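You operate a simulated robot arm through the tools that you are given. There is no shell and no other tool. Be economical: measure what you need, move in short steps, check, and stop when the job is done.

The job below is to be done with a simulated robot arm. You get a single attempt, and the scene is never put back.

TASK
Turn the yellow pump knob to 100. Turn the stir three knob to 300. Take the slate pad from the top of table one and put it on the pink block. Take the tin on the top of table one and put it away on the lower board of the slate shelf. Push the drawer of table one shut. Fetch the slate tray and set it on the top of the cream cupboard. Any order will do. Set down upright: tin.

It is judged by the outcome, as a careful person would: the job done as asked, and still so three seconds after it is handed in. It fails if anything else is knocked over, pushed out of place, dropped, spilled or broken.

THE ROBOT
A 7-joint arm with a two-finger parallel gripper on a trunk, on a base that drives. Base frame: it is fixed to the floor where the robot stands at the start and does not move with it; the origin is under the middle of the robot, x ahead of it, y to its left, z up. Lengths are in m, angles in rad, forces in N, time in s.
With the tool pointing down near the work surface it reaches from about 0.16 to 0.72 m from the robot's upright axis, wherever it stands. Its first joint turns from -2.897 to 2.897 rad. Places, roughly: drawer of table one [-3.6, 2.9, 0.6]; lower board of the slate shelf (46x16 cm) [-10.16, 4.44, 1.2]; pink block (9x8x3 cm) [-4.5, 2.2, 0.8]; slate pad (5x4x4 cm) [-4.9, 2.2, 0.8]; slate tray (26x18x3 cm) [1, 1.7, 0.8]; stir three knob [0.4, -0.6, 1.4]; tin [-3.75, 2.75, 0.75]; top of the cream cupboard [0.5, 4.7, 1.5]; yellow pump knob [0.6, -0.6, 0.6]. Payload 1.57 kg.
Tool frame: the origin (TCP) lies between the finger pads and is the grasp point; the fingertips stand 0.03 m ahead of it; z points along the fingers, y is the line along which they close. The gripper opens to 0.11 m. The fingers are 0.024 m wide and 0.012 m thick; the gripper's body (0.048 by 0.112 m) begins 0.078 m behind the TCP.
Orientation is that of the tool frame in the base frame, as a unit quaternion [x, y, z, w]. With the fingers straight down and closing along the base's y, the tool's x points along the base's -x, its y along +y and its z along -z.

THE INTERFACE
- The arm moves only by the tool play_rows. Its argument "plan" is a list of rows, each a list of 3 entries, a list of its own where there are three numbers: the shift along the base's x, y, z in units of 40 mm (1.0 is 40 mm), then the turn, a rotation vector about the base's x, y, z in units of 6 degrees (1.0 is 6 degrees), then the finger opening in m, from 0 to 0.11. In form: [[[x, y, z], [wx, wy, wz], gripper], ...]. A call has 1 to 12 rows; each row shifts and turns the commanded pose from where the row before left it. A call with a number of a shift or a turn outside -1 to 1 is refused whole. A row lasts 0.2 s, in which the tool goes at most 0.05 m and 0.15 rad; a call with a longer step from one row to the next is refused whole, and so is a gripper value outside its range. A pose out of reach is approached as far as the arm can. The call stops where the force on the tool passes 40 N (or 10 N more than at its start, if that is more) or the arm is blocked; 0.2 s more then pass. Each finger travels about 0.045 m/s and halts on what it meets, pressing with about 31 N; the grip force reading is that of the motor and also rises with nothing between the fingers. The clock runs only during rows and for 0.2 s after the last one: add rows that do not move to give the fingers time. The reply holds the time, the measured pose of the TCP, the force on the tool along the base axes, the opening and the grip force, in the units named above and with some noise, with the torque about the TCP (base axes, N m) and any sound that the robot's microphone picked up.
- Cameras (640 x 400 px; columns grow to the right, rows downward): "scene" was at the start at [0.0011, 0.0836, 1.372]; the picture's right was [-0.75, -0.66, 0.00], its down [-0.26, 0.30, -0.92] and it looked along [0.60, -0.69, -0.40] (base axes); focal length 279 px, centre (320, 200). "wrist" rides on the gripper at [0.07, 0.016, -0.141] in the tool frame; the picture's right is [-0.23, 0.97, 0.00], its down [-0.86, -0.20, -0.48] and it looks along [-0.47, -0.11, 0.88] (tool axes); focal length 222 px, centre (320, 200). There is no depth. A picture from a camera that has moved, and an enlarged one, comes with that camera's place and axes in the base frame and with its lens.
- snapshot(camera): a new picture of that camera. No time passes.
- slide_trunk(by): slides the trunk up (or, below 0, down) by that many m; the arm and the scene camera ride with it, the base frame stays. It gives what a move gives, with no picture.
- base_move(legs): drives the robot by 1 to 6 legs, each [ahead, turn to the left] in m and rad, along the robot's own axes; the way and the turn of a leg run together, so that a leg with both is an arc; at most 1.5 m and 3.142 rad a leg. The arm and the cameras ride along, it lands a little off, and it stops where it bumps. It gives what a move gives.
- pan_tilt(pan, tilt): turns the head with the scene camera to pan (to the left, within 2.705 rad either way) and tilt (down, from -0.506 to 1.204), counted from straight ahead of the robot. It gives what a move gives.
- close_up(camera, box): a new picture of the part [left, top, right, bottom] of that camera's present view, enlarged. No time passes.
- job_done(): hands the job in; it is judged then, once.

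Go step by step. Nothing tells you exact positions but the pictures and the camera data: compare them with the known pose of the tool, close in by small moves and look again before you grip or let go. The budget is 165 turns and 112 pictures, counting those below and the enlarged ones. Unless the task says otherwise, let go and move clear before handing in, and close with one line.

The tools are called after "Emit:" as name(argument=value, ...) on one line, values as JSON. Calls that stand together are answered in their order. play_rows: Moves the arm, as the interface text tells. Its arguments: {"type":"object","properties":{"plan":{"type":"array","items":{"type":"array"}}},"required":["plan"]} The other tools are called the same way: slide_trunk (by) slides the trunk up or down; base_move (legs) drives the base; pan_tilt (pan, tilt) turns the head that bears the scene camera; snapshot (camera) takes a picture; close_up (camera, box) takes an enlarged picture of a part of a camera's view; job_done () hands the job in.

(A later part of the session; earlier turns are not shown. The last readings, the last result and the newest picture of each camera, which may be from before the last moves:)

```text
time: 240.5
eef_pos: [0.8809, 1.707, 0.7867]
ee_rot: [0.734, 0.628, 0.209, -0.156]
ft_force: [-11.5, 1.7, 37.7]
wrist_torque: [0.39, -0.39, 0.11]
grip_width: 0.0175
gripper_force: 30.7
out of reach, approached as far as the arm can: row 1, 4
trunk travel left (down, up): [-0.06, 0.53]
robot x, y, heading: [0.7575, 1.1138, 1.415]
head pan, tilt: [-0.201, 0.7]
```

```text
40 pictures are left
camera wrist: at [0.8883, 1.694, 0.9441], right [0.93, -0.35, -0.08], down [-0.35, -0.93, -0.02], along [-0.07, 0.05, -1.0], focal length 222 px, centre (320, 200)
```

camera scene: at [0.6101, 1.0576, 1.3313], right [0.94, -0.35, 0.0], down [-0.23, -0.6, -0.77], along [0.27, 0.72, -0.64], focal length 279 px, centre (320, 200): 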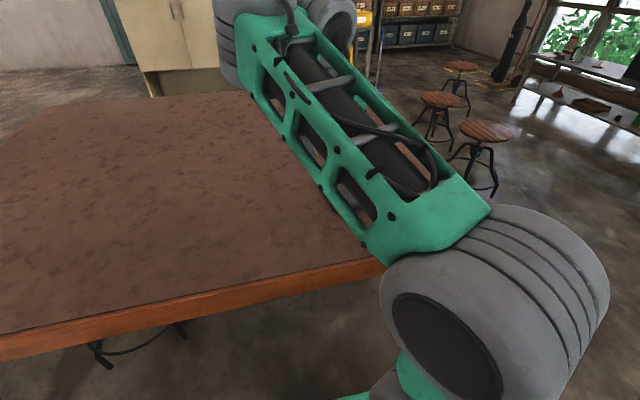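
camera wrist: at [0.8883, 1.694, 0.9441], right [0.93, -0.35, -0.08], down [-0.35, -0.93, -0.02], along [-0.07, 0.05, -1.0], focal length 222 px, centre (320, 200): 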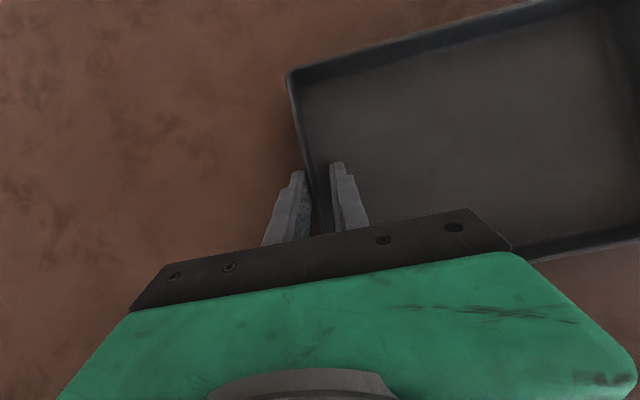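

Gripped the wall (17 mm). Lift gently and look.

Emit:
play_rows(plan=[[[0, 0, 0.3], [0, 0, 0], 0.0], [[0, 0, 0.3], [0, 0, 0], 0.0], [[0, 0, 0.4], [0, 0, 0], 0.0], [[0, 0, 0.5], [0, 0, 0], 0.0], [[0, 0, 0.5], [0, 0, 0], 0.0], [[0, 0, 0.5], [0, 0, 0], 0.0], [[0, 0, 0], [0, 0, 0], 0.0]])

Emit:
snapshot(camera="wrist")

Emit:
pan_tilt(pan=-0.3, tilt=0.45)

Emit:
snapshot(camera="scene")

```text
time: 242.1
eef_pos: [0.8817, 1.7067, 0.8806]
ee_rot: [0.733, 0.63, 0.203, -0.158]
ft_force: [-0.4, -0.6, -0.1]
wrist_torque: [0.04, -0.02, -0.03]
grip_width: 0.0
gripper_force: 21.0
trunk travel left (down, up): [-0.06, 0.53]
robot x, y, heading: [0.757, 1.1139, 1.416]
head pan, tilt: [-0.201, 0.7]
```

```text
39 pictures are left
camera wrist: at [0.8917, 1.6954, 1.0383], right [0.93, -0.35, -0.09], down [-0.35, -0.94, -0.01], along [-0.08, 0.04, -1.0], focal length 222 px, centre (320, 200)
```

wrist: 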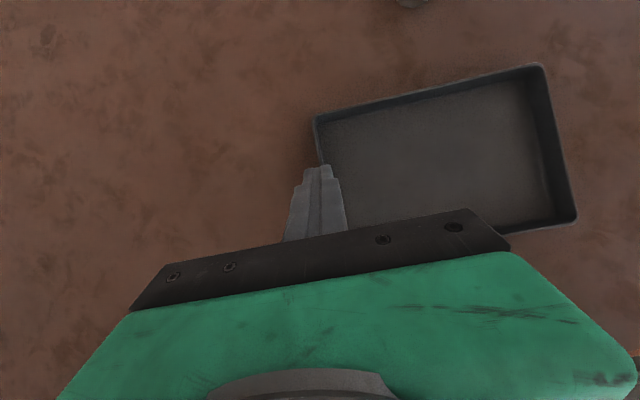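

```text
time: 242.8
eef_pos: [0.8822, 1.7056, 0.8807]
ee_rot: [0.733, 0.63, 0.202, -0.158]
ft_force: [0.6, 0.4, 0.3]
wrist_torque: [0.05, -0.03, -0.01]
grip_width: 0.0002
gripper_force: 21.1
trunk travel left (down, up): [-0.06, 0.53]
robot x, y, heading: [0.7552, 1.1091, 1.418]
head pan, tilt: [-0.3, 0.45]
```

```text
38 pictures are left
camera scene: at [0.6365, 1.1586, 1.1534], right [0.9, -0.44, 0.0], down [-0.19, -0.39, -0.9], along [0.4, 0.81, -0.44], focal length 279 px, centre (320, 200)
```

scene: 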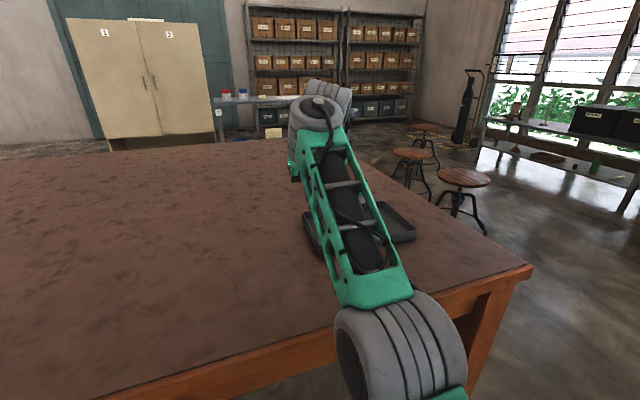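

The grip slipped off as it lifted; the tray is still in place on the table. I'll open and descend in small steps, reading the force to find what stops the fingers.

Emit:
play_rows(plan=[[[0.03, 0, 0], [0, 0, 0], 0.06], [[0, 0, 0], [0, 0, 0], 0.06], [[0, 0, -0.6], [0, 0, 0], 0.06], [[0, 0, -0.6], [0, 0, 0], 0.06], [[0, 0, -0.6], [0, 0, 0], 0.06], [[0, 0, -0.2], [0, 0, 0], 0.06], [[0, 0, 0], [0, 0, 0], 0.06]])

Emit:
play_rows(plan=[[[0, 0, -0.15], [0, 0, 0], 0.06], [[0, 0, -0.15], [0, 0, 0], 0.06], [[0, 0, -0.15], [0, 0, 0], 0.06], [[0, 0, 0], [0, 0, 0], 0.06]])

Emit:
snapshot(camera="wrist")

```text
time: 244.4
eef_pos: [0.8859, 1.7106, 0.8132]
ee_rot: [0.734, 0.629, 0.204, -0.154]
ft_force: [0.3, 0.2, 0.3]
wrist_torque: [0.01, -0.04, -0.02]
grip_width: 0.0601
gripper_force: 0.1
out of reach, approached as far as the arm can: row 5
trunk travel left (down, up): [-0.06, 0.53]
robot x, y, heading: [0.7544, 1.1132, 1.419]
head pan, tilt: [-0.3, 0.45]
```

```text
time: 245.4
eef_pos: [0.8845, 1.7109, 0.7931]
ee_rot: [0.734, 0.628, 0.205, -0.155]
ft_force: [-0.5, 0.4, -0.9]
wrist_torque: [0.02, 0.03, -0.02]
grip_width: 0.0602
gripper_force: 0.2
trunk travel left (down, up): [-0.06, 0.53]
robot x, y, heading: [0.7589, 1.1134, 1.413]
head pan, tilt: [-0.3, 0.45]
```

```text
37 pictures are left
camera wrist: at [0.8925, 1.6984, 0.9517], right [0.93, -0.35, -0.08], down [-0.36, -0.93, -0.01], along [-0.07, 0.04, -1.0], focal length 222 px, centre (320, 200)
```

wrist: 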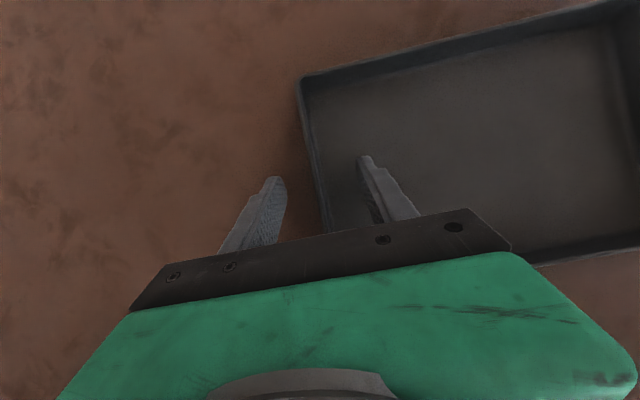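

Emit:
slide_trunk(by=-0.018)

Emit:
play_rows(plan=[[[0, 0, 0], [0, 0, 0], 0.0], [[0, 0, 0], [0, 0, 0], 0.0], [[0, 0, 0], [0, 0, 0], 0.0], [[0, 0, 0], [0, 0, 0], 0.0]])

```text
time: 246.1
eef_pos: [0.8834, 1.7095, 0.7851]
ee_rot: [0.732, 0.628, 0.212, -0.159]
ft_force: [0.8, 6.7, 39.2]
wrist_torque: [0.2, -1.29, -0.02]
grip_width: 0.0606
gripper_force: 0.1
trunk travel left (down, up): [-0.042, 0.548]
robot x, y, heading: [0.7599, 1.1156, 1.418]
head pan, tilt: [-0.3, 0.45]
```

```text
time: 246.9
eef_pos: [0.8845, 1.7099, 0.7872]
ee_rot: [0.731, 0.627, 0.215, -0.161]
ft_force: [-4.1, 0.9, 12.2]
wrist_torque: [0.42, 0.33, 0.11]
grip_width: 0.0046
gripper_force: 10.4
trunk travel left (down, up): [-0.042, 0.548]
robot x, y, heading: [0.7587, 1.1106, 1.408]
head pan, tilt: [-0.3, 0.45]
stopped in row 4: the force on the tool passed its limit at 50 N (the readings are from after the stop); the commanded pose is now the measured one
```

The inner finger rests on the tray floor, and the wall (about 5 mm) is now between the pads. Tighten and lift slowly.

Emit:
play_rows(plan=[[[0, 0, 0.04], [0, 0, 0], 0.0], [[0, 0, 0], [0, 0, 0], 0.0], [[0, 0, 0.1], [0, 0, 0], 0.0], [[0, 0, 0.15], [0, 0, 0], 0.0], [[0, 0, 0.2], [0, 0, 0], 0.0], [[0, 0, 0.2], [0, 0, 0], 0.0], [[0, 0, 0], [0, 0, 0], 0.0]])

Emit:
snapshot(camera="wrist")

```text
time: 248.5
eef_pos: [0.8869, 1.7087, 0.8099]
ee_rot: [0.733, 0.627, 0.211, -0.159]
ft_force: [-0.1, 0.0, -2.1]
wrist_torque: [0.05, 0.23, 0.0]
grip_width: 0.0034
gripper_force: 25.0
trunk travel left (down, up): [-0.042, 0.548]
robot x, y, heading: [0.7629, 1.1111, 1.406]
head pan, tilt: [-0.3, 0.45]
```

```text
36 pictures are left
camera wrist: at [0.8933, 1.6961, 0.9687], right [0.93, -0.35, -0.08], down [-0.36, -0.93, -0.03], along [-0.07, 0.06, -1.0], focal length 222 px, centre (320, 200)
```

wrist: 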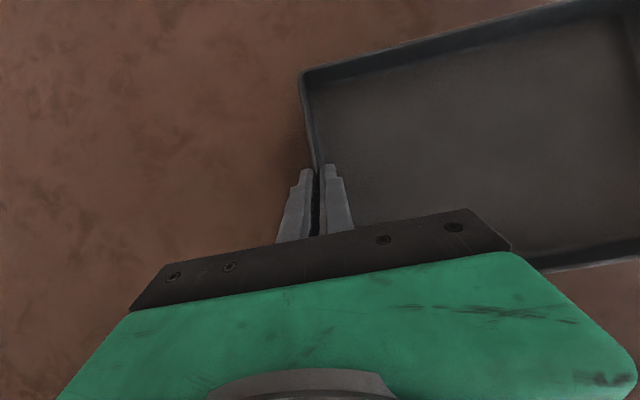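

Holding at 3.4 mm. Raise with the trunk and verify the tray comes along level.

Emit:
slide_trunk(by=0.12)

Emit:
snapshot(camera="wrist")

Emit:
snapshot(camera="scene")

```text
time: 250.0
eef_pos: [0.8866, 1.7093, 0.9306]
ee_rot: [0.733, 0.627, 0.211, -0.159]
ft_force: [0.1, -0.9, -2.2]
wrist_torque: [0.05, 0.26, 0.02]
grip_width: 0.0035
gripper_force: 24.6
trunk travel left (down, up): [-0.162, 0.428]
robot x, y, heading: [0.7578, 1.1132, 1.404]
head pan, tilt: [-0.3, 0.45]
```

```text
35 pictures are left
camera wrist: at [0.8933, 1.6961, 1.0887], right [0.93, -0.35, -0.08], down [-0.36, -0.93, -0.03], along [-0.07, 0.06, -1.0], focal length 222 px, centre (320, 200)
```

wrist: 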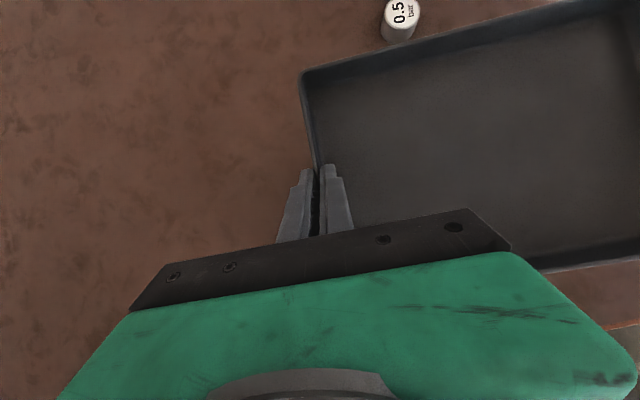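

```text
34 pictures are left
camera scene: at [0.6367, 1.1589, 1.2554], right [0.9, -0.44, 0.0], down [-0.19, -0.39, -0.9], along [0.4, 0.81, -0.44], focal length 279 px, centre (320, 200)
```

scene: 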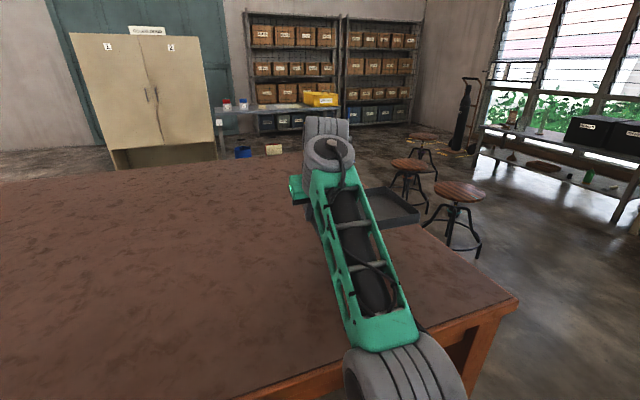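

Tray held level (2 N). The way to the cupboard is around the right end of the table, between it and the stools. Back out, go right, then drive north.

Emit:
base_move(legs=[[-0.16, 0], [0, -1.19], [0.9, 0], [0, 1.25]])

Emit:
pan_tilt(pan=0.2, tilt=0.5)

Emit:
snapshot(camera="scene")

```text
time: 261.8
eef_pos: [1.6721, 1.7464, 0.9317]
ee_rot: [0.708, 0.655, 0.205, -0.166]
ft_force: [-0.6, 0.8, -1.7]
wrist_torque: [0.04, 0.27, -0.04]
grip_width: 0.0037
gripper_force: 24.5
trunk travel left (down, up): [-0.162, 0.428]
robot x, y, heading: [1.5896, 1.1417, 1.488]
head pan, tilt: [-0.3, 0.45]
```

```text
time: 262.8
eef_pos: [1.6726, 1.7478, 0.9318]
ee_rot: [0.708, 0.655, 0.205, -0.167]
ft_force: [-0.1, 0.8, -2.1]
wrist_torque: [0.0, 0.24, 0.0]
grip_width: 0.0036
gripper_force: 24.4
trunk travel left (down, up): [-0.162, 0.428]
robot x, y, heading: [1.5905, 1.1405, 1.486]
head pan, tilt: [0.201, 0.499]
```

```text
33 pictures are left
camera scene: at [1.4208, 1.1833, 1.251], right [0.99, 0.12, 0.0], down [0.06, -0.48, -0.88], along [-0.1, 0.87, -0.48], focal length 279 px, centre (320, 200)
```

scene: 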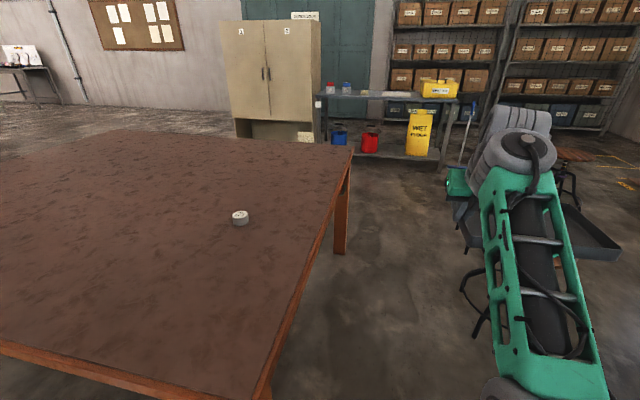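

The passage is clear (table edge x≈1.4, stool legs x≈2.1). Drive north past the table, then turn toward the cupboard and look.

Emit:
base_move(legs=[[0, -0.03], [1.5, 0], [0.65, 0], [0, 1.47]])

Emit:
slide_trunk(by=0.3)

Emit:
pan_tilt(pan=-0.9, tilt=0.35)

Emit:
snapshot(camera="scene")

```text
time: 277.6
eef_pos: [1.212, 3.4333, 0.9325]
ee_rot: [0.07, 0.962, 0.036, -0.262]
ft_force: [-0.4, -0.5, -2.0]
wrist_torque: [-0.26, 0.03, -0.03]
grip_width: 0.0037
gripper_force: 24.5
trunk travel left (down, up): [-0.162, 0.428]
robot x, y, heading: [1.8114, 3.3092, 2.991]
head pan, tilt: [0.201, 0.499]
```

```text
time: 280.6
eef_pos: [1.2118, 3.4328, 1.2313]
ee_rot: [0.071, 0.962, 0.037, -0.262]
ft_force: [-0.2, 0.6, -2.8]
wrist_torque: [-0.27, 0.0, -0.02]
grip_width: 0.0037
gripper_force: 24.7
trunk travel left (down, up): [-0.462, 0.128]
robot x, y, heading: [1.8104, 3.3123, 2.992]
head pan, tilt: [0.201, 0.499]
```

```text
time: 281.9
eef_pos: [1.2113, 3.4324, 1.2315]
ee_rot: [0.07, 0.962, 0.036, -0.263]
ft_force: [0.2, -0.4, -2.6]
wrist_torque: [-0.28, 0.0, -0.02]
grip_width: 0.0037
gripper_force: 24.2
trunk travel left (down, up): [-0.462, 0.128]
robot x, y, heading: [1.8099, 3.3113, 2.993]
head pan, tilt: [-0.901, 0.351]
```

```text
32 pictures are left
camera scene: at [1.8003, 3.2287, 1.5647], right [0.87, 0.5, 0.0], down [0.17, -0.3, -0.94], along [-0.47, 0.81, -0.34], focal length 279 px, centre (320, 200)
```

scene: 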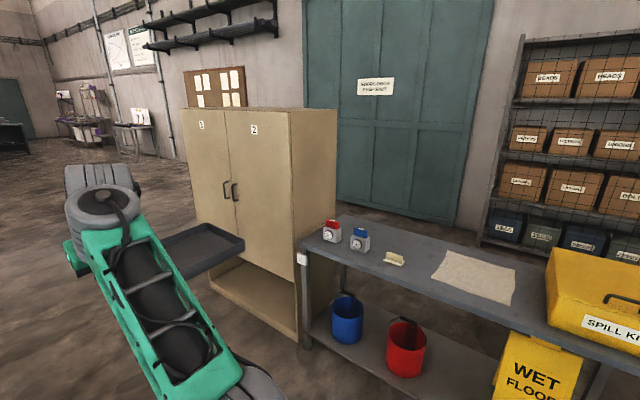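

Cupboard front face runs (0.94,4.40)–(-0.13,4.565), top z≈1.504. First test in the open that the arm can lift the tray to 1.57 with a short reach.

Emit:
slide_trunk(by=0.125)

Emit:
play_rows(plan=[[[0.46, -0.07, 0.65], [0, 0, 0], 0.0], [[0.46, -0.07, 0.65], [0, 0, 0], 0.0], [[0.46, -0.07, 0.65], [0, 0, 0], 0.0], [[0.46, -0.07, 0.65], [0, 0, 0], 0.0], [[0.46, -0.07, 0.65], [0, 0, 0], 0.0], [[0.46, -0.07, 0.65], [0, 0, 0], 0.0], [[0.46, -0.07, 0.65], [0, 0, 0], 0.0], [[0.46, -0.07, 0.65], [0, 0, 0], 0.0], [[0, 0, 0], [0, 0, 0], 0.0]])

```text
time: 283.5
eef_pos: [1.2115, 3.4329, 1.3555]
ee_rot: [0.07, 0.962, 0.037, -0.262]
ft_force: [0.5, 0.1, -2.1]
wrist_torque: [-0.2, 0.03, 0.0]
grip_width: 0.0035
gripper_force: 24.9
trunk travel left (down, up): [-0.587, 0.003]
robot x, y, heading: [1.8124, 3.3083, 2.994]
head pan, tilt: [-0.901, 0.351]
```

```text
time: 285.5
eef_pos: [1.3598, 3.4097, 1.5622]
ee_rot: [0.068, 0.962, 0.033, -0.262]
ft_force: [-0.3, 0.0, -2.1]
wrist_torque: [-0.23, 0.02, 0.0]
grip_width: 0.0034
gripper_force: 24.6
trunk travel left (down, up): [-0.587, 0.003]
robot x, y, heading: [1.8101, 3.312, 2.992]
head pan, tilt: [-0.901, 0.351]
```

Lifting works. Drive to in front of the cupboard, facing it squarely, and look.

Emit:
play_rows(plan=[[[0, 0, 0.5], [0, 0, 0], 0.0], [[0, 0, 0.4], [0, 0, 0], 0.0], [[0, 0, 0], [0, 0, 0], 0.0]])

Emit:
base_move(legs=[[0, -0.058], [1.2, 0], [0.53, 0], [0, -1.517], [0.25, 0]])

Emit:
pan_tilt(pan=-0.3, tilt=0.3)

Emit:
snapshot(camera="scene")

Emit:
snapshot(camera="wrist")

```text
time: 286.3
eef_pos: [1.3603, 3.4129, 1.5977]
ee_rot: [0.068, 0.962, 0.033, -0.262]
ft_force: [-1.0, -0.8, -2.4]
wrist_torque: [-0.27, 0.04, 0.0]
grip_width: 0.0036
gripper_force: 24.6
out of reach, approached as far as the arm can: row 2
trunk travel left (down, up): [-0.587, 0.003]
robot x, y, heading: [1.8135, 3.3103, 2.994]
head pan, tilt: [-0.901, 0.351]
```

```text
time: 300.6
eef_pos: [0.293, 4.3711, 1.597]
ee_rot: [0.74, 0.619, 0.211, -0.158]
ft_force: [0.3, 0.3, -2.2]
wrist_torque: [0.04, 0.25, 0.04]
grip_width: 0.0038
gripper_force: 25.2
trunk travel left (down, up): [-0.587, 0.003]
robot x, y, heading: [0.1722, 3.9232, 1.382]
head pan, tilt: [-0.901, 0.351]
```

```text
time: 301.6
eef_pos: [0.294, 4.3704, 1.5981]
ee_rot: [0.74, 0.618, 0.212, -0.157]
ft_force: [-0.7, -0.2, -2.5]
wrist_torque: [0.03, 0.25, 0.01]
grip_width: 0.0036
gripper_force: 24.7
trunk travel left (down, up): [-0.587, 0.003]
robot x, y, heading: [0.1763, 3.9224, 1.385]
head pan, tilt: [-0.3, 0.3]
```

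```text
31 pictures are left
camera scene: at [0.0557, 3.9748, 1.6944], right [0.88, -0.47, 0.0], down [-0.14, -0.26, -0.96], along [0.45, 0.84, -0.3], focal length 279 px, centre (320, 200)
```

scene: 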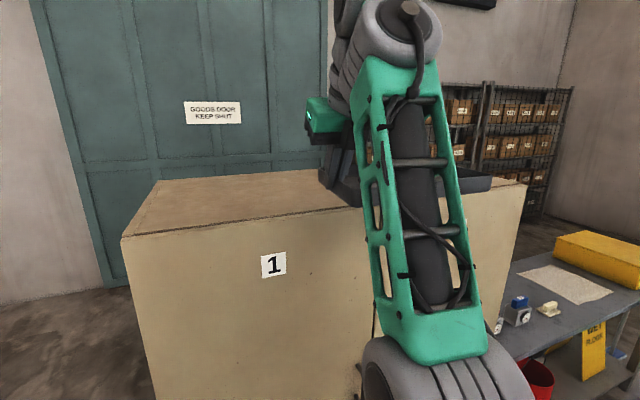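

```text
30 pictures are left
camera wrist: at [0.3011, 4.3559, 1.7549], right [0.92, -0.37, -0.09], down [-0.38, -0.93, -0.03], along [-0.07, 0.06, -1.0], focal length 222 px, centre (320, 200)
```

wrist: 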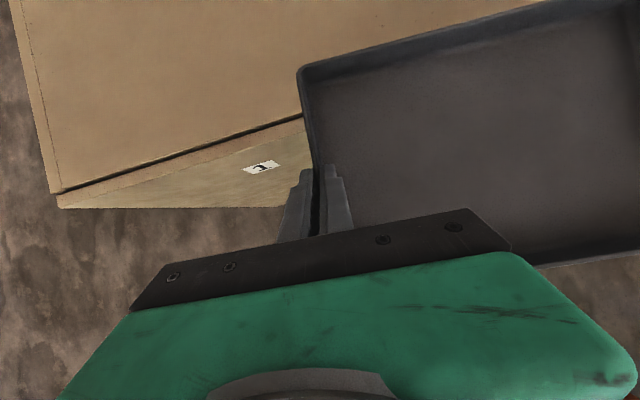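

The cupboard's front edge is at y≈4.467 here, tray well above the top. Drive 0.2 m further, then lower onto the top.

Emit:
base_move(legs=[[0.2, 0]])

Emit:
snapshot(camera="wrist")

```text
time: 303.2
eef_pos: [0.3312, 4.5674, 1.5971]
ee_rot: [0.741, 0.617, 0.212, -0.157]
ft_force: [-0.3, 0.2, -3.1]
wrist_torque: [0.0, 0.26, 0.03]
grip_width: 0.0037
gripper_force: 23.9
trunk travel left (down, up): [-0.587, 0.003]
robot x, y, heading: [0.2155, 4.1187, 1.384]
head pan, tilt: [-0.3, 0.3]
```

```text
29 pictures are left
camera wrist: at [0.3391, 4.5539, 1.7542], right [0.92, -0.37, -0.09], down [-0.38, -0.93, -0.03], along [-0.07, 0.06, -1.0], focal length 222 px, centre (320, 200)
```

wrist: 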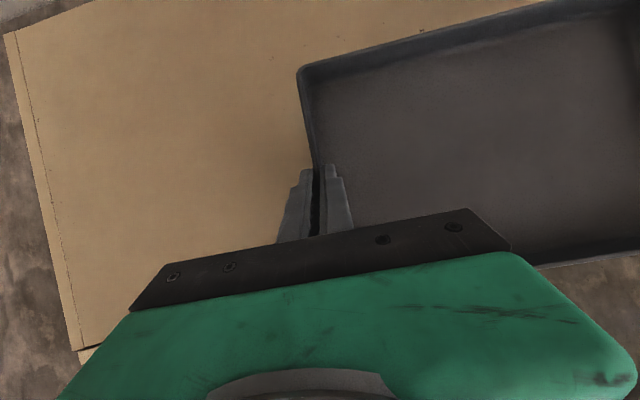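

The tray's near wall is barely inside the edge; move 4 cm further forward and lower until contact.

Emit:
play_rows(plan=[[[0.1, 0.5, 0], [0, 0, 0], 0.0], [[0.1, 0.5, 0], [0, 0, 0], 0.0], [[0, 0, -0.4], [0, 0, 0], 0.0], [[0, 0, -0.4], [0, 0, 0], 0.0], [[0, 0, -0.3], [0, 0, 0], 0.0], [[0, 0, -0.12], [0, 0, 0], 0.0], [[0, 0, 0], [0, 0, 0], 0.0]])

Emit:
snapshot(camera="wrist")

```text
time: 304.8
eef_pos: [0.3355, 4.5848, 1.5415]
ee_rot: [0.741, 0.618, 0.213, -0.157]
ft_force: [-0.3, 0.7, -2.6]
wrist_torque: [0.03, 0.23, 0.0]
grip_width: 0.0034
gripper_force: 24.4
out of reach, approached as far as the arm can: row 1, 2
trunk travel left (down, up): [-0.587, 0.003]
robot x, y, heading: [0.215, 4.1193, 1.382]
head pan, tilt: [-0.3, 0.3]
```

```text
28 pictures are left
camera wrist: at [0.3434, 4.5704, 1.6994], right [0.92, -0.37, -0.09], down [-0.38, -0.93, -0.03], along [-0.07, 0.06, -1.0], focal length 222 px, centre (320, 200)
```

wrist: 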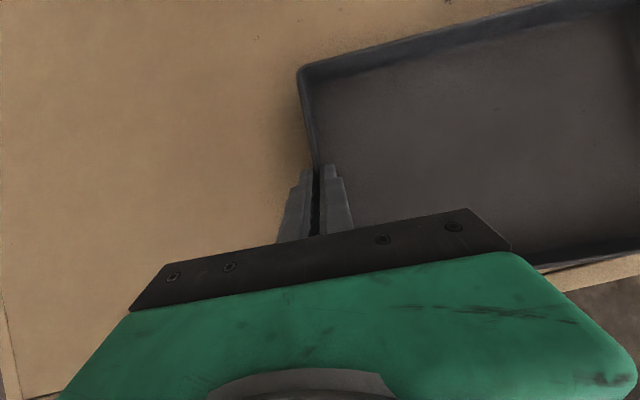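

Emit:
play_rows(plan=[[[0.08, 0.45, 0.1], [0, 0, 0], 0.0], [[0.08, 0.45, 0.1], [0, 0, 0], 0.0], [[0, 0, -0.25], [0, 0, 0], 0.0], [[0, 0, -0.15], [0, 0, 0], 0.0], [[0, 0, -0.1], [0, 0, 0], 0.0], [[0, 0, -0.1], [0, 0, 0], 0.0], [[0, 0, 0], [0, 0, 0], 0.0]])

```text
time: 306.1
eef_pos: [0.3406, 4.6182, 1.5363]
ee_rot: [0.738, 0.616, 0.221, -0.163]
ft_force: [-2.0, 2.2, 8.0]
wrist_torque: [-0.49, 0.44, -0.09]
grip_width: 0.0038
gripper_force: 24.6
trunk travel left (down, up): [-0.587, 0.003]
robot x, y, heading: [0.2138, 4.1202, 1.383]
head pan, tilt: [-0.3, 0.3]
stopped in row 6: the force on the tool passed its limit at 44 N (the readings are from after the stop); the commanded pose is now the measured one
```

The tray rests on the top. Open and withdraw upward.

Emit:
play_rows(plan=[[[0, 0, 0], [0, 0, 0], 0.03], [[0, 0, 0], [0, 0, 0], 0.04], [[0, 0, 0], [0, 0, 0], 0.04], [[0, 0, 0.3], [0, 0, 0], 0.04], [[0, 0, 0.4], [0, 0, 0], 0.04], [[0, 0, 0.4], [0, 0, 0], 0.04], [[0, -0.2, 0.4], [0, 0, 0], 0.04], [[0, 0, 0], [0, 0, 0], 0.04]])

Emit:
snapshot(camera="wrist")

```text
time: 307.9
eef_pos: [0.3418, 4.6066, 1.5866]
ee_rot: [0.739, 0.616, 0.22, -0.163]
ft_force: [-0.2, -0.7, -0.5]
wrist_torque: [0.0, -0.01, -0.01]
grip_width: 0.04
gripper_force: 0.1
out of reach, approached as far as the arm can: row 7
trunk travel left (down, up): [-0.587, 0.003]
robot x, y, heading: [0.2107, 4.1252, 1.38]
head pan, tilt: [-0.3, 0.3]
```

```text
27 pictures are left
camera wrist: at [0.3481, 4.5884, 1.7433], right [0.92, -0.37, -0.09], down [-0.38, -0.93, -0.05], along [-0.07, 0.08, -0.99], focal length 222 px, centre (320, 200)
```

wrist: 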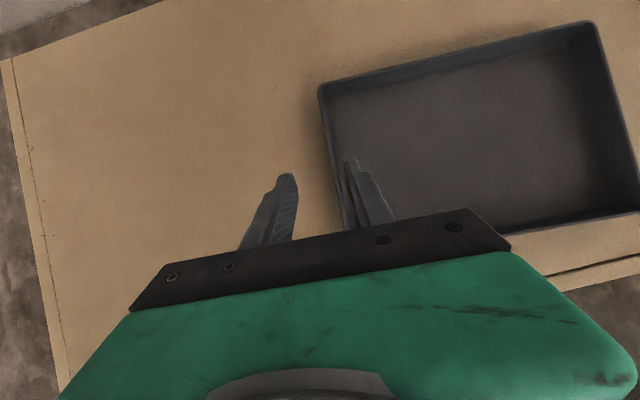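

The tray sits flat on the cupboard top. Back away, lower the trunk, and look west toward table one.

Emit:
base_move(legs=[[-0.5, 0], [0, 1.65]])

Emit:
slide_trunk(by=-0.3)

Emit:
pan_tilt(pan=0.3, tilt=0.25)

Emit:
snapshot(camera="scene")

```text
time: 314.9
eef_pos: [-0.3787, 3.6988, 1.5863]
ee_rot: [0.034, 0.961, 0.025, -0.273]
ft_force: [-0.2, -0.8, -1.2]
wrist_torque: [0.01, -0.01, 0.02]
grip_width: 0.0403
gripper_force: 0.0
trunk travel left (down, up): [-0.587, 0.003]
robot x, y, heading: [0.1163, 3.624, 3.062]
head pan, tilt: [-0.3, 0.3]
```

```text
time: 317.9
eef_pos: [-0.3779, 3.6983, 1.2858]
ee_rot: [0.033, 0.961, 0.025, -0.273]
ft_force: [0.1, 0.5, 0.0]
wrist_torque: [0.0, 0.01, 0.01]
grip_width: 0.0399
gripper_force: 0.0
trunk travel left (down, up): [-0.287, 0.303]
robot x, y, heading: [0.1173, 3.6177, 3.064]
head pan, tilt: [-0.3, 0.3]
```

```text
time: 318.9
eef_pos: [-0.3785, 3.6993, 1.2866]
ee_rot: [0.033, 0.961, 0.025, -0.272]
ft_force: [-0.2, -0.3, 0.2]
wrist_torque: [0.01, 0.0, 0.0]
grip_width: 0.0403
gripper_force: 0.0
trunk travel left (down, up): [-0.287, 0.303]
robot x, y, heading: [0.1213, 3.622, 3.059]
head pan, tilt: [0.3, 0.25]
```

```text
26 pictures are left
camera scene: at [0.0757, 3.4428, 1.3991], right [-0.22, 0.98, 0.0], down [0.24, 0.05, -0.97], along [-0.95, -0.21, -0.25], focal length 279 px, centre (320, 200)
```

scene: 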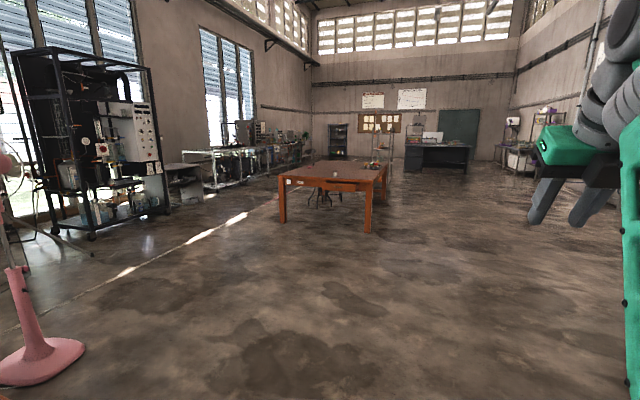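

Table one stands ahead: its east end runs from (-3.8,2.0) to (-3.65,3.3), with the drawer on that end. The floor is clear; drive closer and look.

Emit:
base_move(legs=[[0, 0.336], [1.5, 0], [1.1, 0], [0, -0.25]])

Emit:
pan_tilt(pan=0.15, tilt=0.5)

Emit:
snapshot(camera="scene")

```text
time: 333.5
eef_pos: [-2.9005, 3.0337, 1.287]
ee_rot: [-0.002, 0.961, 0.015, -0.275]
ft_force: [-0.4, -0.1, -0.4]
wrist_torque: [-0.04, 0.01, 0.01]
grip_width: 0.0401
gripper_force: 0.1
trunk travel left (down, up): [-0.287, 0.303]
robot x, y, heading: [-2.397, 2.9922, 3.139]
head pan, tilt: [0.3, 0.25]
```

```text
time: 334.2
eef_pos: [-2.9003, 3.0329, 1.2859]
ee_rot: [-0.003, 0.962, 0.015, -0.273]
ft_force: [-0.3, -0.2, 1.5]
wrist_torque: [0.01, -0.03, 0.0]
grip_width: 0.0402
gripper_force: 0.1
trunk travel left (down, up): [-0.287, 0.303]
robot x, y, heading: [-2.4012, 2.9963, 3.135]
head pan, tilt: [0.15, 0.499]
```

```text
25 pictures are left
camera scene: at [-2.4298, 2.8249, 1.3761], right [-0.14, 0.99, 0.0], down [0.47, 0.07, -0.88], along [-0.87, -0.13, -0.48], focal length 279 px, centre (320, 200)
```

scene: 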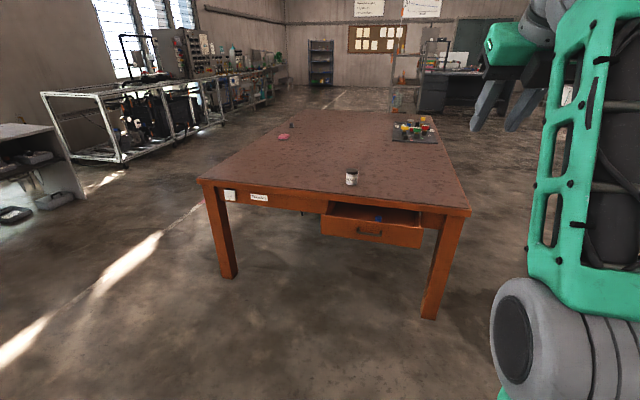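

The drawer front is at about x=-3.5, y≈2.91, z≈0.62. I lower the arm, close the fingers and line up with the drawer face.

Emit:
slide_trunk(by=-0.28)

Emit:
play_rows(plan=[[[0, -0.3, -0.8], [0, -0.4, 0], 0.0], [[0, -0.3, -0.8], [0, -0.4, 0], 0.0], [[0, -0.3, -0.8], [0, -0.4, 0], 0.0], [[0, -0.3, -0.8], [0, -0.4, 0], 0.0], [[0, -0.3, -0.8], [0, -0.4, 0], 0.0], [[0, -0.3, -0.8], [0, -0.4, 0], 0.0], [[0, -0.3, -0.8], [0, -0.4, 0], 0.0], [[0, -0.3, -0.8], [0, -0.4, 0], 0.0], [[0, -0.3, -0.8], [0, -0.3, 0], 0.0], [[0, -0.3, -0.8], [0, 0, 0], 0.0], [[0, -0.1, -0.8], [0, 0, 0], 0.0], [[0, 0, 0], [0, 0, 0], 0.0]])

Emit:
base_move(legs=[[0.45, 0]])

Emit:
snapshot(camera="wrist")

```text
time: 337.1
eef_pos: [-2.901, 3.0343, 1.0055]
ee_rot: [-0.002, 0.962, 0.015, -0.274]
ft_force: [-0.5, 0.1, 2.2]
wrist_torque: [0.0, 0.01, 0.02]
grip_width: 0.04
gripper_force: 0.0
trunk travel left (down, up): [-0.007, 0.583]
robot x, y, heading: [-2.3984, 3.0001, 3.139]
head pan, tilt: [0.15, 0.499]
```

```text
time: 339.7
eef_pos: [-2.8972, 2.9407, 0.6203]
ee_rot: [-0.005, 0.995, 0.014, -0.095]
ft_force: [0.0, 0.5, 0.4]
wrist_torque: [0.03, 0.0, 0.03]
grip_width: 0.0
gripper_force: 20.9
out of reach, approached as far as the arm can: row 1, 2, 3, 4, 5
trunk travel left (down, up): [-0.007, 0.583]
robot x, y, heading: [-2.3993, 2.9967, 3.138]
head pan, tilt: [0.15, 0.499]
```

```text
time: 342.4
eef_pos: [-3.347, 2.9412, 0.6211]
ee_rot: [-0.005, 0.995, 0.014, -0.095]
ft_force: [0.1, -0.4, -0.3]
wrist_torque: [-0.01, 0.01, 0.03]
grip_width: 0.0
gripper_force: 21.2
trunk travel left (down, up): [-0.007, 0.583]
robot x, y, heading: [-2.8476, 2.991, 3.142]
head pan, tilt: [0.15, 0.499]
```

```text
24 pictures are left
camera wrist: at [-3.3902, 2.9521, 0.7726], right [0.21, 0.98, -0.01], down [0.93, -0.2, 0.3], along [0.29, -0.08, -0.95], focal length 222 px, centre (320, 200)
```

wrist: 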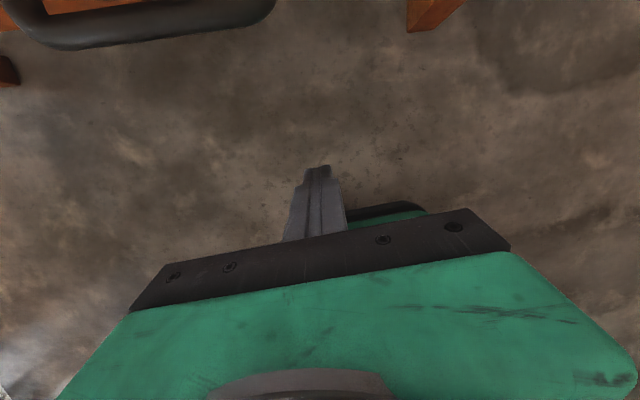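

The handle bar is at x≈-3.46, y≈2.87. Align with the drawer centre, move closer and push with the closed fingers.

Emit:
play_rows(plan=[[[0, -0.6, 0.1], [0, 0, 0], 0.0], [[0, -0.6, 0.1], [0, 0, 0], 0.0], [[0, -0.6, 0.1], [0, 0, 0], 0.0], [[0.4, 0, 0], [0, 0, 0], 0.0]])

Emit:
base_move(legs=[[0.09, 0]])

Emit:
play_rows(plan=[[[-0.4, 0, 0], [0, 0, 0], 0.0], [[-0.4, 0, 0], [0, 0, 0], 0.0], [[-0.4, 0, 0], [0, 0, 0], 0.0], [[-0.4, 0, 0], [0, 0, 0], 0.0], [[-0.4, 0, 0], [0, 0, 0], 0.0], [[-0.4, 0, 0], [0, 0, 0], 0.0], [[-0.4, 0, 0], [0, 0, 0], 0.0], [[-0.4, 0, 0], [0, 0, 0], 0.0], [[-0.4, 0, 0], [0, 0, 0], 0.0], [[-0.4, 0, 0], [0, 0, 0], 0.0], [[-0.4, 0, 0], [0, 0, 0], 0.0], [[-0.4, 0, 0], [0, 0, 0], 0.0]])

Emit:
snapshot(camera="wrist")

```text
time: 343.4
eef_pos: [-3.3289, 2.8697, 0.6325]
ee_rot: [-0.006, 0.995, 0.015, -0.094]
ft_force: [0.0, -0.2, -0.3]
wrist_torque: [0.01, -0.04, 0.04]
grip_width: 0.0
gripper_force: 21.7
trunk travel left (down, up): [-0.007, 0.583]
robot x, y, heading: [-2.8511, 2.9967, 3.141]
head pan, tilt: [0.15, 0.499]
```

```text
time: 344.5
eef_pos: [-3.4221, 2.8708, 0.6326]
ee_rot: [-0.005, 0.995, 0.015, -0.094]
ft_force: [-0.2, 0.7, 0.1]
wrist_torque: [-0.03, 0.01, -0.01]
grip_width: 0.0001
gripper_force: 20.9
trunk travel left (down, up): [-0.007, 0.583]
robot x, y, heading: [-2.9418, 2.995, 3.141]
head pan, tilt: [0.15, 0.499]
```

```text
time: 347.1
eef_pos: [-3.6031, 2.8693, 0.6315]
ee_rot: [-0.001, 0.996, 0.012, -0.087]
ft_force: [19.7, 3.7, 5.4]
wrist_torque: [-0.07, 0.67, -0.33]
grip_width: 0.0
gripper_force: 21.3
trunk travel left (down, up): [-0.007, 0.583]
robot x, y, heading: [-2.9409, 2.9977, 3.136]
head pan, tilt: [0.15, 0.499]
stopped in row 12: the force on the tool passed its limit at 62 N (the readings are from after the stop); the commanded pose is now the measured one
```

```text
23 pictures are left
camera wrist: at [-3.6488, 2.8814, 0.783], right [0.22, 0.97, -0.02], down [0.93, -0.21, 0.32], along [0.31, -0.09, -0.95], focal length 222 px, centre (320, 200)
```

wrist: 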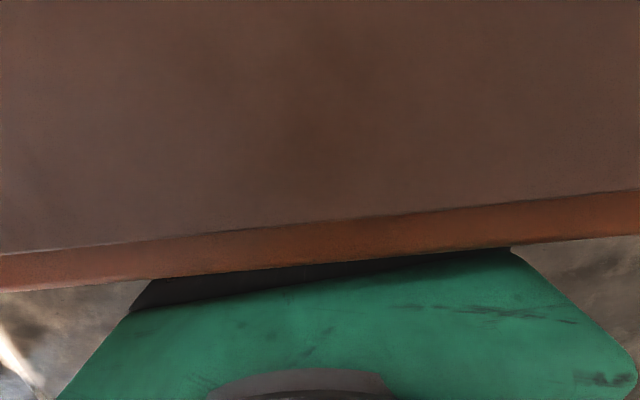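

Stopped with 62 N. Back off and check with the scene camera whether the drawer is shut.

Emit:
play_rows(plan=[[[0.6, 0, 0], [0, 0, 0], 0.0], [[0.8, 0, 0], [0, 0, 0], 0.0], [[0.8, 0, 0], [0, 0, 0], 0.0], [[0.8, 0, 0], [0, 0, 0], 0.0], [[0, 0, 0], [0, 0, 0], 0.0]])

Emit:
base_move(legs=[[-0.45, 0]])

Emit:
pan_tilt(pan=0.15, tilt=0.5)

Emit:
close_up(camera="scene", box=[180, 80, 500, 280])

```text
time: 348.3
eef_pos: [-3.4849, 2.8692, 0.6307]
ee_rot: [-0.003, 0.996, 0.011, -0.086]
ft_force: [-0.7, -0.1, 0.3]
wrist_torque: [0.03, 0.02, 0.03]
grip_width: 0.0003
gripper_force: 21.3
trunk travel left (down, up): [-0.007, 0.583]
robot x, y, heading: [-2.9413, 2.997, 3.134]
head pan, tilt: [0.15, 0.499]
```

```text
time: 351.0
eef_pos: [-3.035, 2.8695, 0.6297]
ee_rot: [0.002, 0.996, 0.013, -0.088]
ft_force: [0.6, -0.9, 0.3]
wrist_torque: [0.0, 0.0, -0.01]
grip_width: 0.0
gripper_force: 21.3
trunk travel left (down, up): [-0.007, 0.583]
robot x, y, heading: [-2.4926, 2.994, 3.129]
head pan, tilt: [0.15, 0.499]
```

```text
time: 351.6
eef_pos: [-3.0351, 2.8699, 0.6318]
ee_rot: [0.002, 0.996, 0.013, -0.087]
ft_force: [-0.4, -0.7, 1.1]
wrist_torque: [0.01, 0.02, 0.01]
grip_width: 0.0
gripper_force: 21.7
trunk travel left (down, up): [-0.007, 0.583]
robot x, y, heading: [-2.4939, 2.9954, 3.129]
head pan, tilt: [0.15, 0.499]
```

```text
2.00 times, centred on (340, 180) of scene
camera zoom: at [-2.5228, 2.8238, 1.096], right [-0.14, 0.99, 0.0], down [0.47, 0.07, -0.88], along [-0.87, -0.12, -0.48], focal length 558 px, centre (280, 240)
```

zoom: 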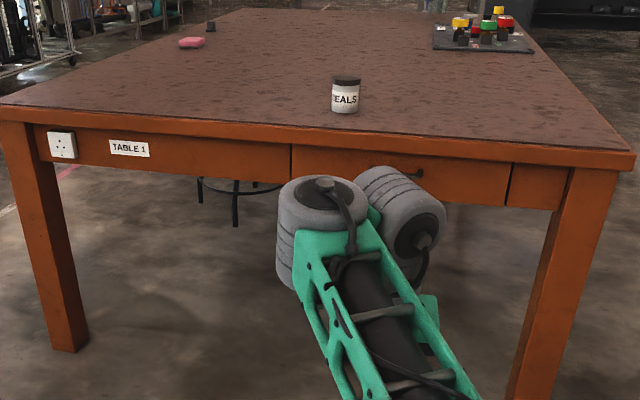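

The drawer is shut. The tin (≈6 cm wide, 7 cm tall) stands at (-3.74,2.80); the pink block is near (-4.47,2.24) and the pad near (-4.89,2.2). Next the pad: raise the tool, make it vertical, and drive round to the south side.

Emit:
play_rows(plan=[[[0, 0, 0.9], [0, -0.6, 0], 0.08], [[0, 0, 0.9], [0, -0.6, 0], 0.08], [[0, 0, 0.9], [0, -0.5, 0], 0.08], [[0, 0, 0.9], [0, 0, 0], 0.08], [[0, 0, 0.9], [0, 0, 0], 0.08], [[0, 0, 0.9], [0, 0, 0], 0.08], [[0, 0, 0.9], [0, 0, 0], 0.08], [[0, 0, 0.9], [0, 0, 0], 0.08], [[0, 0, 0.9], [0, 0, 0], 0.08]])

Emit:
base_move(legs=[[0, 1.139], [1.45, 0], [0.2, 0], [0, -1.206], [1.5, 0], [0, -1.39]])

Emit:
pan_tilt(pan=0.0, tilt=0.75)

Emit:
snapshot(camera="scene")

Emit:
snapshot(camera="wrist")

```text
time: 353.6
eef_pos: [-2.9643, 2.8792, 0.6896]
ee_rot: [0.001, 1.0, 0.012, 0.002]
ft_force: [0.8, -0.2, 0.8]
wrist_torque: [0.02, 0.03, 0.02]
grip_width: 0.0799
gripper_force: 0.2
out of reach, approached as far as the arm can: row 2, 3, 4, 5, 6, 7, 8, 9
trunk travel left (down, up): [-0.007, 0.583]
robot x, y, heading: [-2.4918, 2.9909, 3.131]
head pan, tilt: [0.15, 0.499]
```

```text
time: 378.2
eef_pos: [-4.8766, 2.0349, 0.6889]
ee_rot: [0.647, 0.763, 0.008, 0.01]
ft_force: [-0.4, 0.1, 0.6]
wrist_torque: [0.01, -0.03, -0.04]
grip_width: 0.0802
gripper_force: 0.2
trunk travel left (down, up): [-0.007, 0.583]
robot x, y, heading: [-4.6817, 1.5847, 1.724]
head pan, tilt: [0.15, 0.499]
```

```text
time: 379.0
eef_pos: [-4.8745, 2.0347, 0.6894]
ee_rot: [0.647, 0.762, 0.009, 0.01]
ft_force: [-0.3, 0.1, -0.1]
wrist_torque: [0.01, 0.0, -0.01]
grip_width: 0.0803
gripper_force: 0.0
trunk travel left (down, up): [-0.007, 0.583]
robot x, y, heading: [-4.6828, 1.5889, 1.726]
head pan, tilt: [0.0, 0.75]
```

```text
21 pictures are left
camera scene: at [-4.8398, 1.5836, 1.0741], right [0.99, 0.16, 0.0], down [0.11, -0.67, -0.73], along [-0.11, 0.72, -0.68], focal length 279 px, centre (320, 200)
```

scene: 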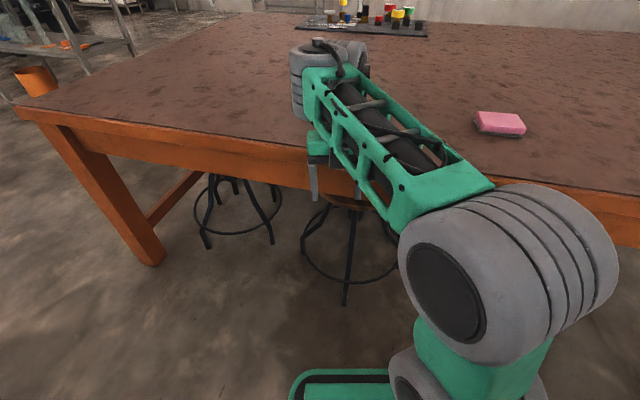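

```text
20 pictures are left
camera wrist: at [-4.8756, 2.1053, 0.8309], right [1.0, -0.06, 0.02], down [-0.07, -0.88, 0.48], along [-0.01, -0.48, -0.88], focal length 222 px, centre (320, 200)
```

wrist: 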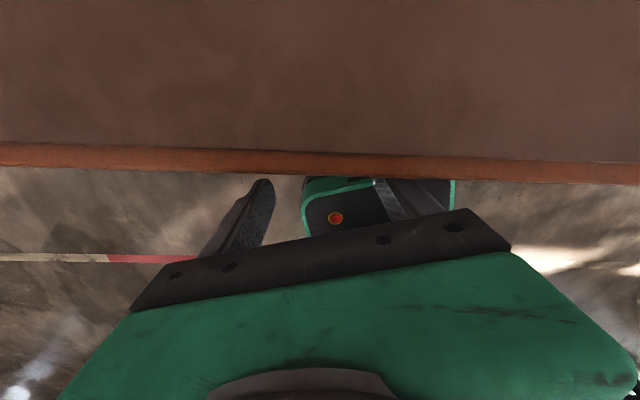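

The tool is just below table-top height, clear of the edge. Raise it with the trunk first, then move over the pad's expected place and look.

Emit:
slide_trunk(by=0.22)

Emit:
play_rows(plan=[[[0, 0.8, 0], [0, 0, 0], 0.09], [[0, 0.8, 0], [0, 0, 0], 0.09], [[0, 0.8, 0], [0, 0, 0], 0.09], [[0, 0.8, 0], [0, 0, 0], 0.09], [[0, 0.6, 0], [0, 0, 0], 0.09], [[0, 0, 0], [0, 0, 0], 0.09]])

Emit:
snapshot(camera="wrist")

```text
time: 381.3
eef_pos: [-4.8758, 2.0339, 0.9102]
ee_rot: [0.647, 0.762, 0.009, 0.008]
ft_force: [0.1, 0.1, -0.2]
wrist_torque: [-0.02, 0.02, 0.01]
grip_width: 0.0801
gripper_force: 0.1
trunk travel left (down, up): [-0.227, 0.363]
robot x, y, heading: [-4.6858, 1.5851, 1.73]
head pan, tilt: [0.0, 0.75]
```

```text
time: 382.7
eef_pos: [-4.8725, 2.1477, 0.8586]
ee_rot: [0.646, 0.763, 0.007, 0.009]
ft_force: [1.0, -0.5, -0.4]
wrist_torque: [-0.03, 0.0, -0.02]
grip_width: 0.0901
gripper_force: 0.0
out of reach, approached as far as the arm can: row 1, 2, 3, 4, 5
trunk travel left (down, up): [-0.227, 0.363]
robot x, y, heading: [-4.6851, 1.5864, 1.729]
head pan, tilt: [0.0, 0.75]
```

```text
19 pictures are left
camera wrist: at [-4.8735, 2.2178, 1.0003], right [1.0, -0.06, 0.02], down [-0.07, -0.88, 0.48], along [-0.01, -0.48, -0.88], focal length 222 px, centre (320, 200)
```

wrist: 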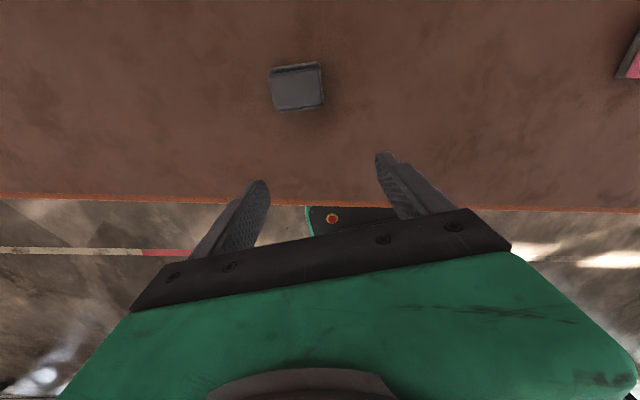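

The pad top is at (-4.888,2.212). I move the base ahead 0.066 m, then lower with the trunk to grasp it.

Emit:
base_move(legs=[[0.066, 0]])

Emit:
slide_trunk(by=-0.03)

Emit:
snapshot(camera="wrist")

```text
time: 383.7
eef_pos: [-4.8832, 2.2098, 0.8591]
ee_rot: [0.646, 0.763, 0.009, 0.01]
ft_force: [0.3, -0.6, 1.2]
wrist_torque: [-0.04, 0.02, 0.0]
grip_width: 0.0902
gripper_force: 0.0
trunk travel left (down, up): [-0.227, 0.363]
robot x, y, heading: [-4.6953, 1.6506, 1.723]
head pan, tilt: [0.0, 0.75]
```

```text
time: 384.4
eef_pos: [-4.8839, 2.2102, 0.8289]
ee_rot: [0.646, 0.763, 0.009, 0.009]
ft_force: [0.6, 0.2, 0.8]
wrist_torque: [-0.01, -0.01, 0.0]
grip_width: 0.0902
gripper_force: 0.1
trunk travel left (down, up): [-0.197, 0.393]
robot x, y, heading: [-4.6939, 1.6519, 1.723]
head pan, tilt: [0.0, 0.75]
```

```text
18 pictures are left
camera wrist: at [-4.8839, 2.2812, 0.9703], right [1.0, -0.06, 0.02], down [-0.07, -0.88, 0.48], along [-0.01, -0.48, -0.88], focal length 222 px, centre (320, 200)
```

wrist: 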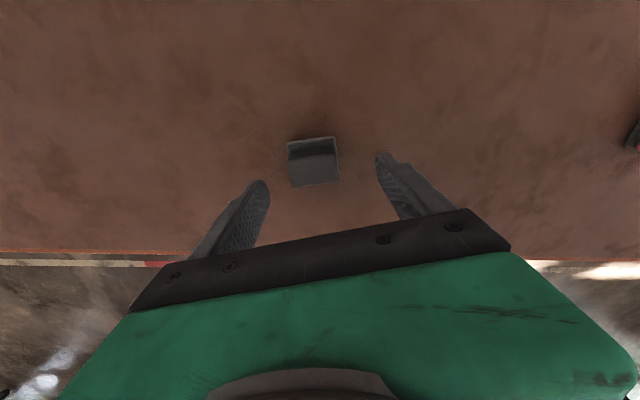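

Pad is between the fingers. Lower 3.8 cm and close.

Emit:
slide_trunk(by=-0.038)

Emit:
play_rows(plan=[[[0, 0, 0], [0, 0, 0], 0.02], [[0, 0, 0], [0, 0, 0], 0.02], [[0, 0, 0], [0, 0, 0], 0.02], [[0, 0, 0], [0, 0, 0], 0.02], [[0, 0, 0], [0, 0, 0], 0.02]])

Emit:
slide_trunk(by=0.12)

Emit:
snapshot(camera="wrist")

```text
time: 385.2
eef_pos: [-4.8826, 2.2108, 0.7909]
ee_rot: [0.646, 0.763, 0.009, 0.009]
ft_force: [0.5, 0.1, -0.4]
wrist_torque: [-0.01, 0.01, 0.01]
grip_width: 0.0897
gripper_force: 0.0
trunk travel left (down, up): [-0.159, 0.431]
robot x, y, heading: [-4.6936, 1.6532, 1.726]
head pan, tilt: [0.0, 0.75]
```

```text
time: 386.4
eef_pos: [-4.8838, 2.2098, 0.7904]
ee_rot: [0.646, 0.763, 0.008, 0.009]
ft_force: [-0.6, 0.1, 0.8]
wrist_torque: [0.02, 0.03, -0.02]
grip_width: 0.0429
gripper_force: 31.2
trunk travel left (down, up): [-0.159, 0.431]
robot x, y, heading: [-4.6935, 1.6531, 1.722]
head pan, tilt: [0.0, 0.75]
```

```text
time: 387.9
eef_pos: [-4.885, 2.2101, 0.9105]
ee_rot: [0.646, 0.763, 0.008, 0.01]
ft_force: [-0.4, -0.2, -0.6]
wrist_torque: [0.02, 0.01, 0.02]
grip_width: 0.0429
gripper_force: 30.9
trunk travel left (down, up): [-0.279, 0.311]
robot x, y, heading: [-4.6907, 1.649, 1.725]
head pan, tilt: [0.0, 0.75]
```

```text
17 pictures are left
camera wrist: at [-4.884, 2.2813, 1.052], right [1.0, -0.06, 0.02], down [-0.07, -0.88, 0.48], along [-0.01, -0.48, -0.88], focal length 222 px, centre (320, 200)
```

wrist: 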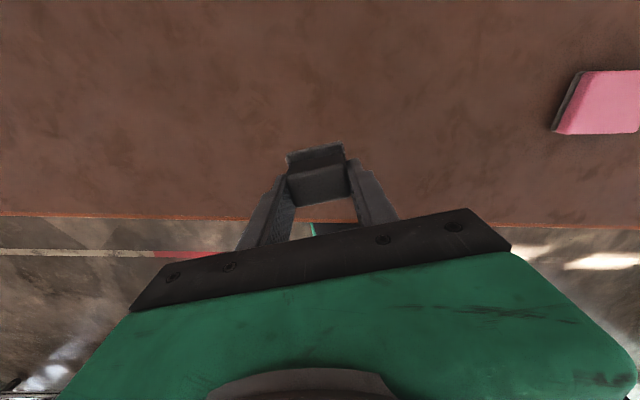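

Pad is held (0.043 m). Move it over to the pink block at about (-4.54,2.225).

Emit:
play_rows(plan=[[[0.9, 0, 0], [0, 0, 0], 0.02], [[0.9, 0, 0], [0, 0, 0], 0.02], [[0.9, 0, 0], [0, 0, 0], 0.02], [[0.9, 0, 0], [0, 0, 0], 0.02], [[0.9, 0, 0], [0, 0, 0], 0.02], [[0.9, 0, 0], [0, 0, 0], 0.02], [[0.9, 0, 0], [0, 0, 0], 0.02], [[0.9, 0.1, 0], [0, 0, 0], 0.02], [[0.9, 0.1, 0], [0, 0, 0], 0.02], [[0, 0, 0], [0, 0, 0], 0.02]])

Emit:
snapshot(camera="wrist")

```text
time: 390.1
eef_pos: [-4.5603, 2.2181, 0.9085]
ee_rot: [0.646, 0.763, 0.009, 0.009]
ft_force: [-0.1, -0.3, -0.2]
wrist_torque: [0.0, 0.02, 0.03]
grip_width: 0.0428
gripper_force: 31.0
trunk travel left (down, up): [-0.279, 0.311]
robot x, y, heading: [-4.6926, 1.6484, 1.733]
head pan, tilt: [0.0, 0.75]
```

```text
16 pictures are left
camera wrist: at [-4.5609, 2.2889, 1.0496], right [1.0, -0.06, 0.02], down [-0.07, -0.88, 0.48], along [-0.01, -0.48, -0.88], focal length 222 px, centre (320, 200)
```

wrist: 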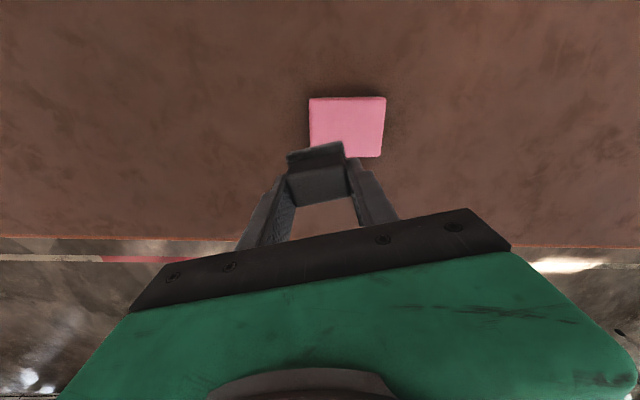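

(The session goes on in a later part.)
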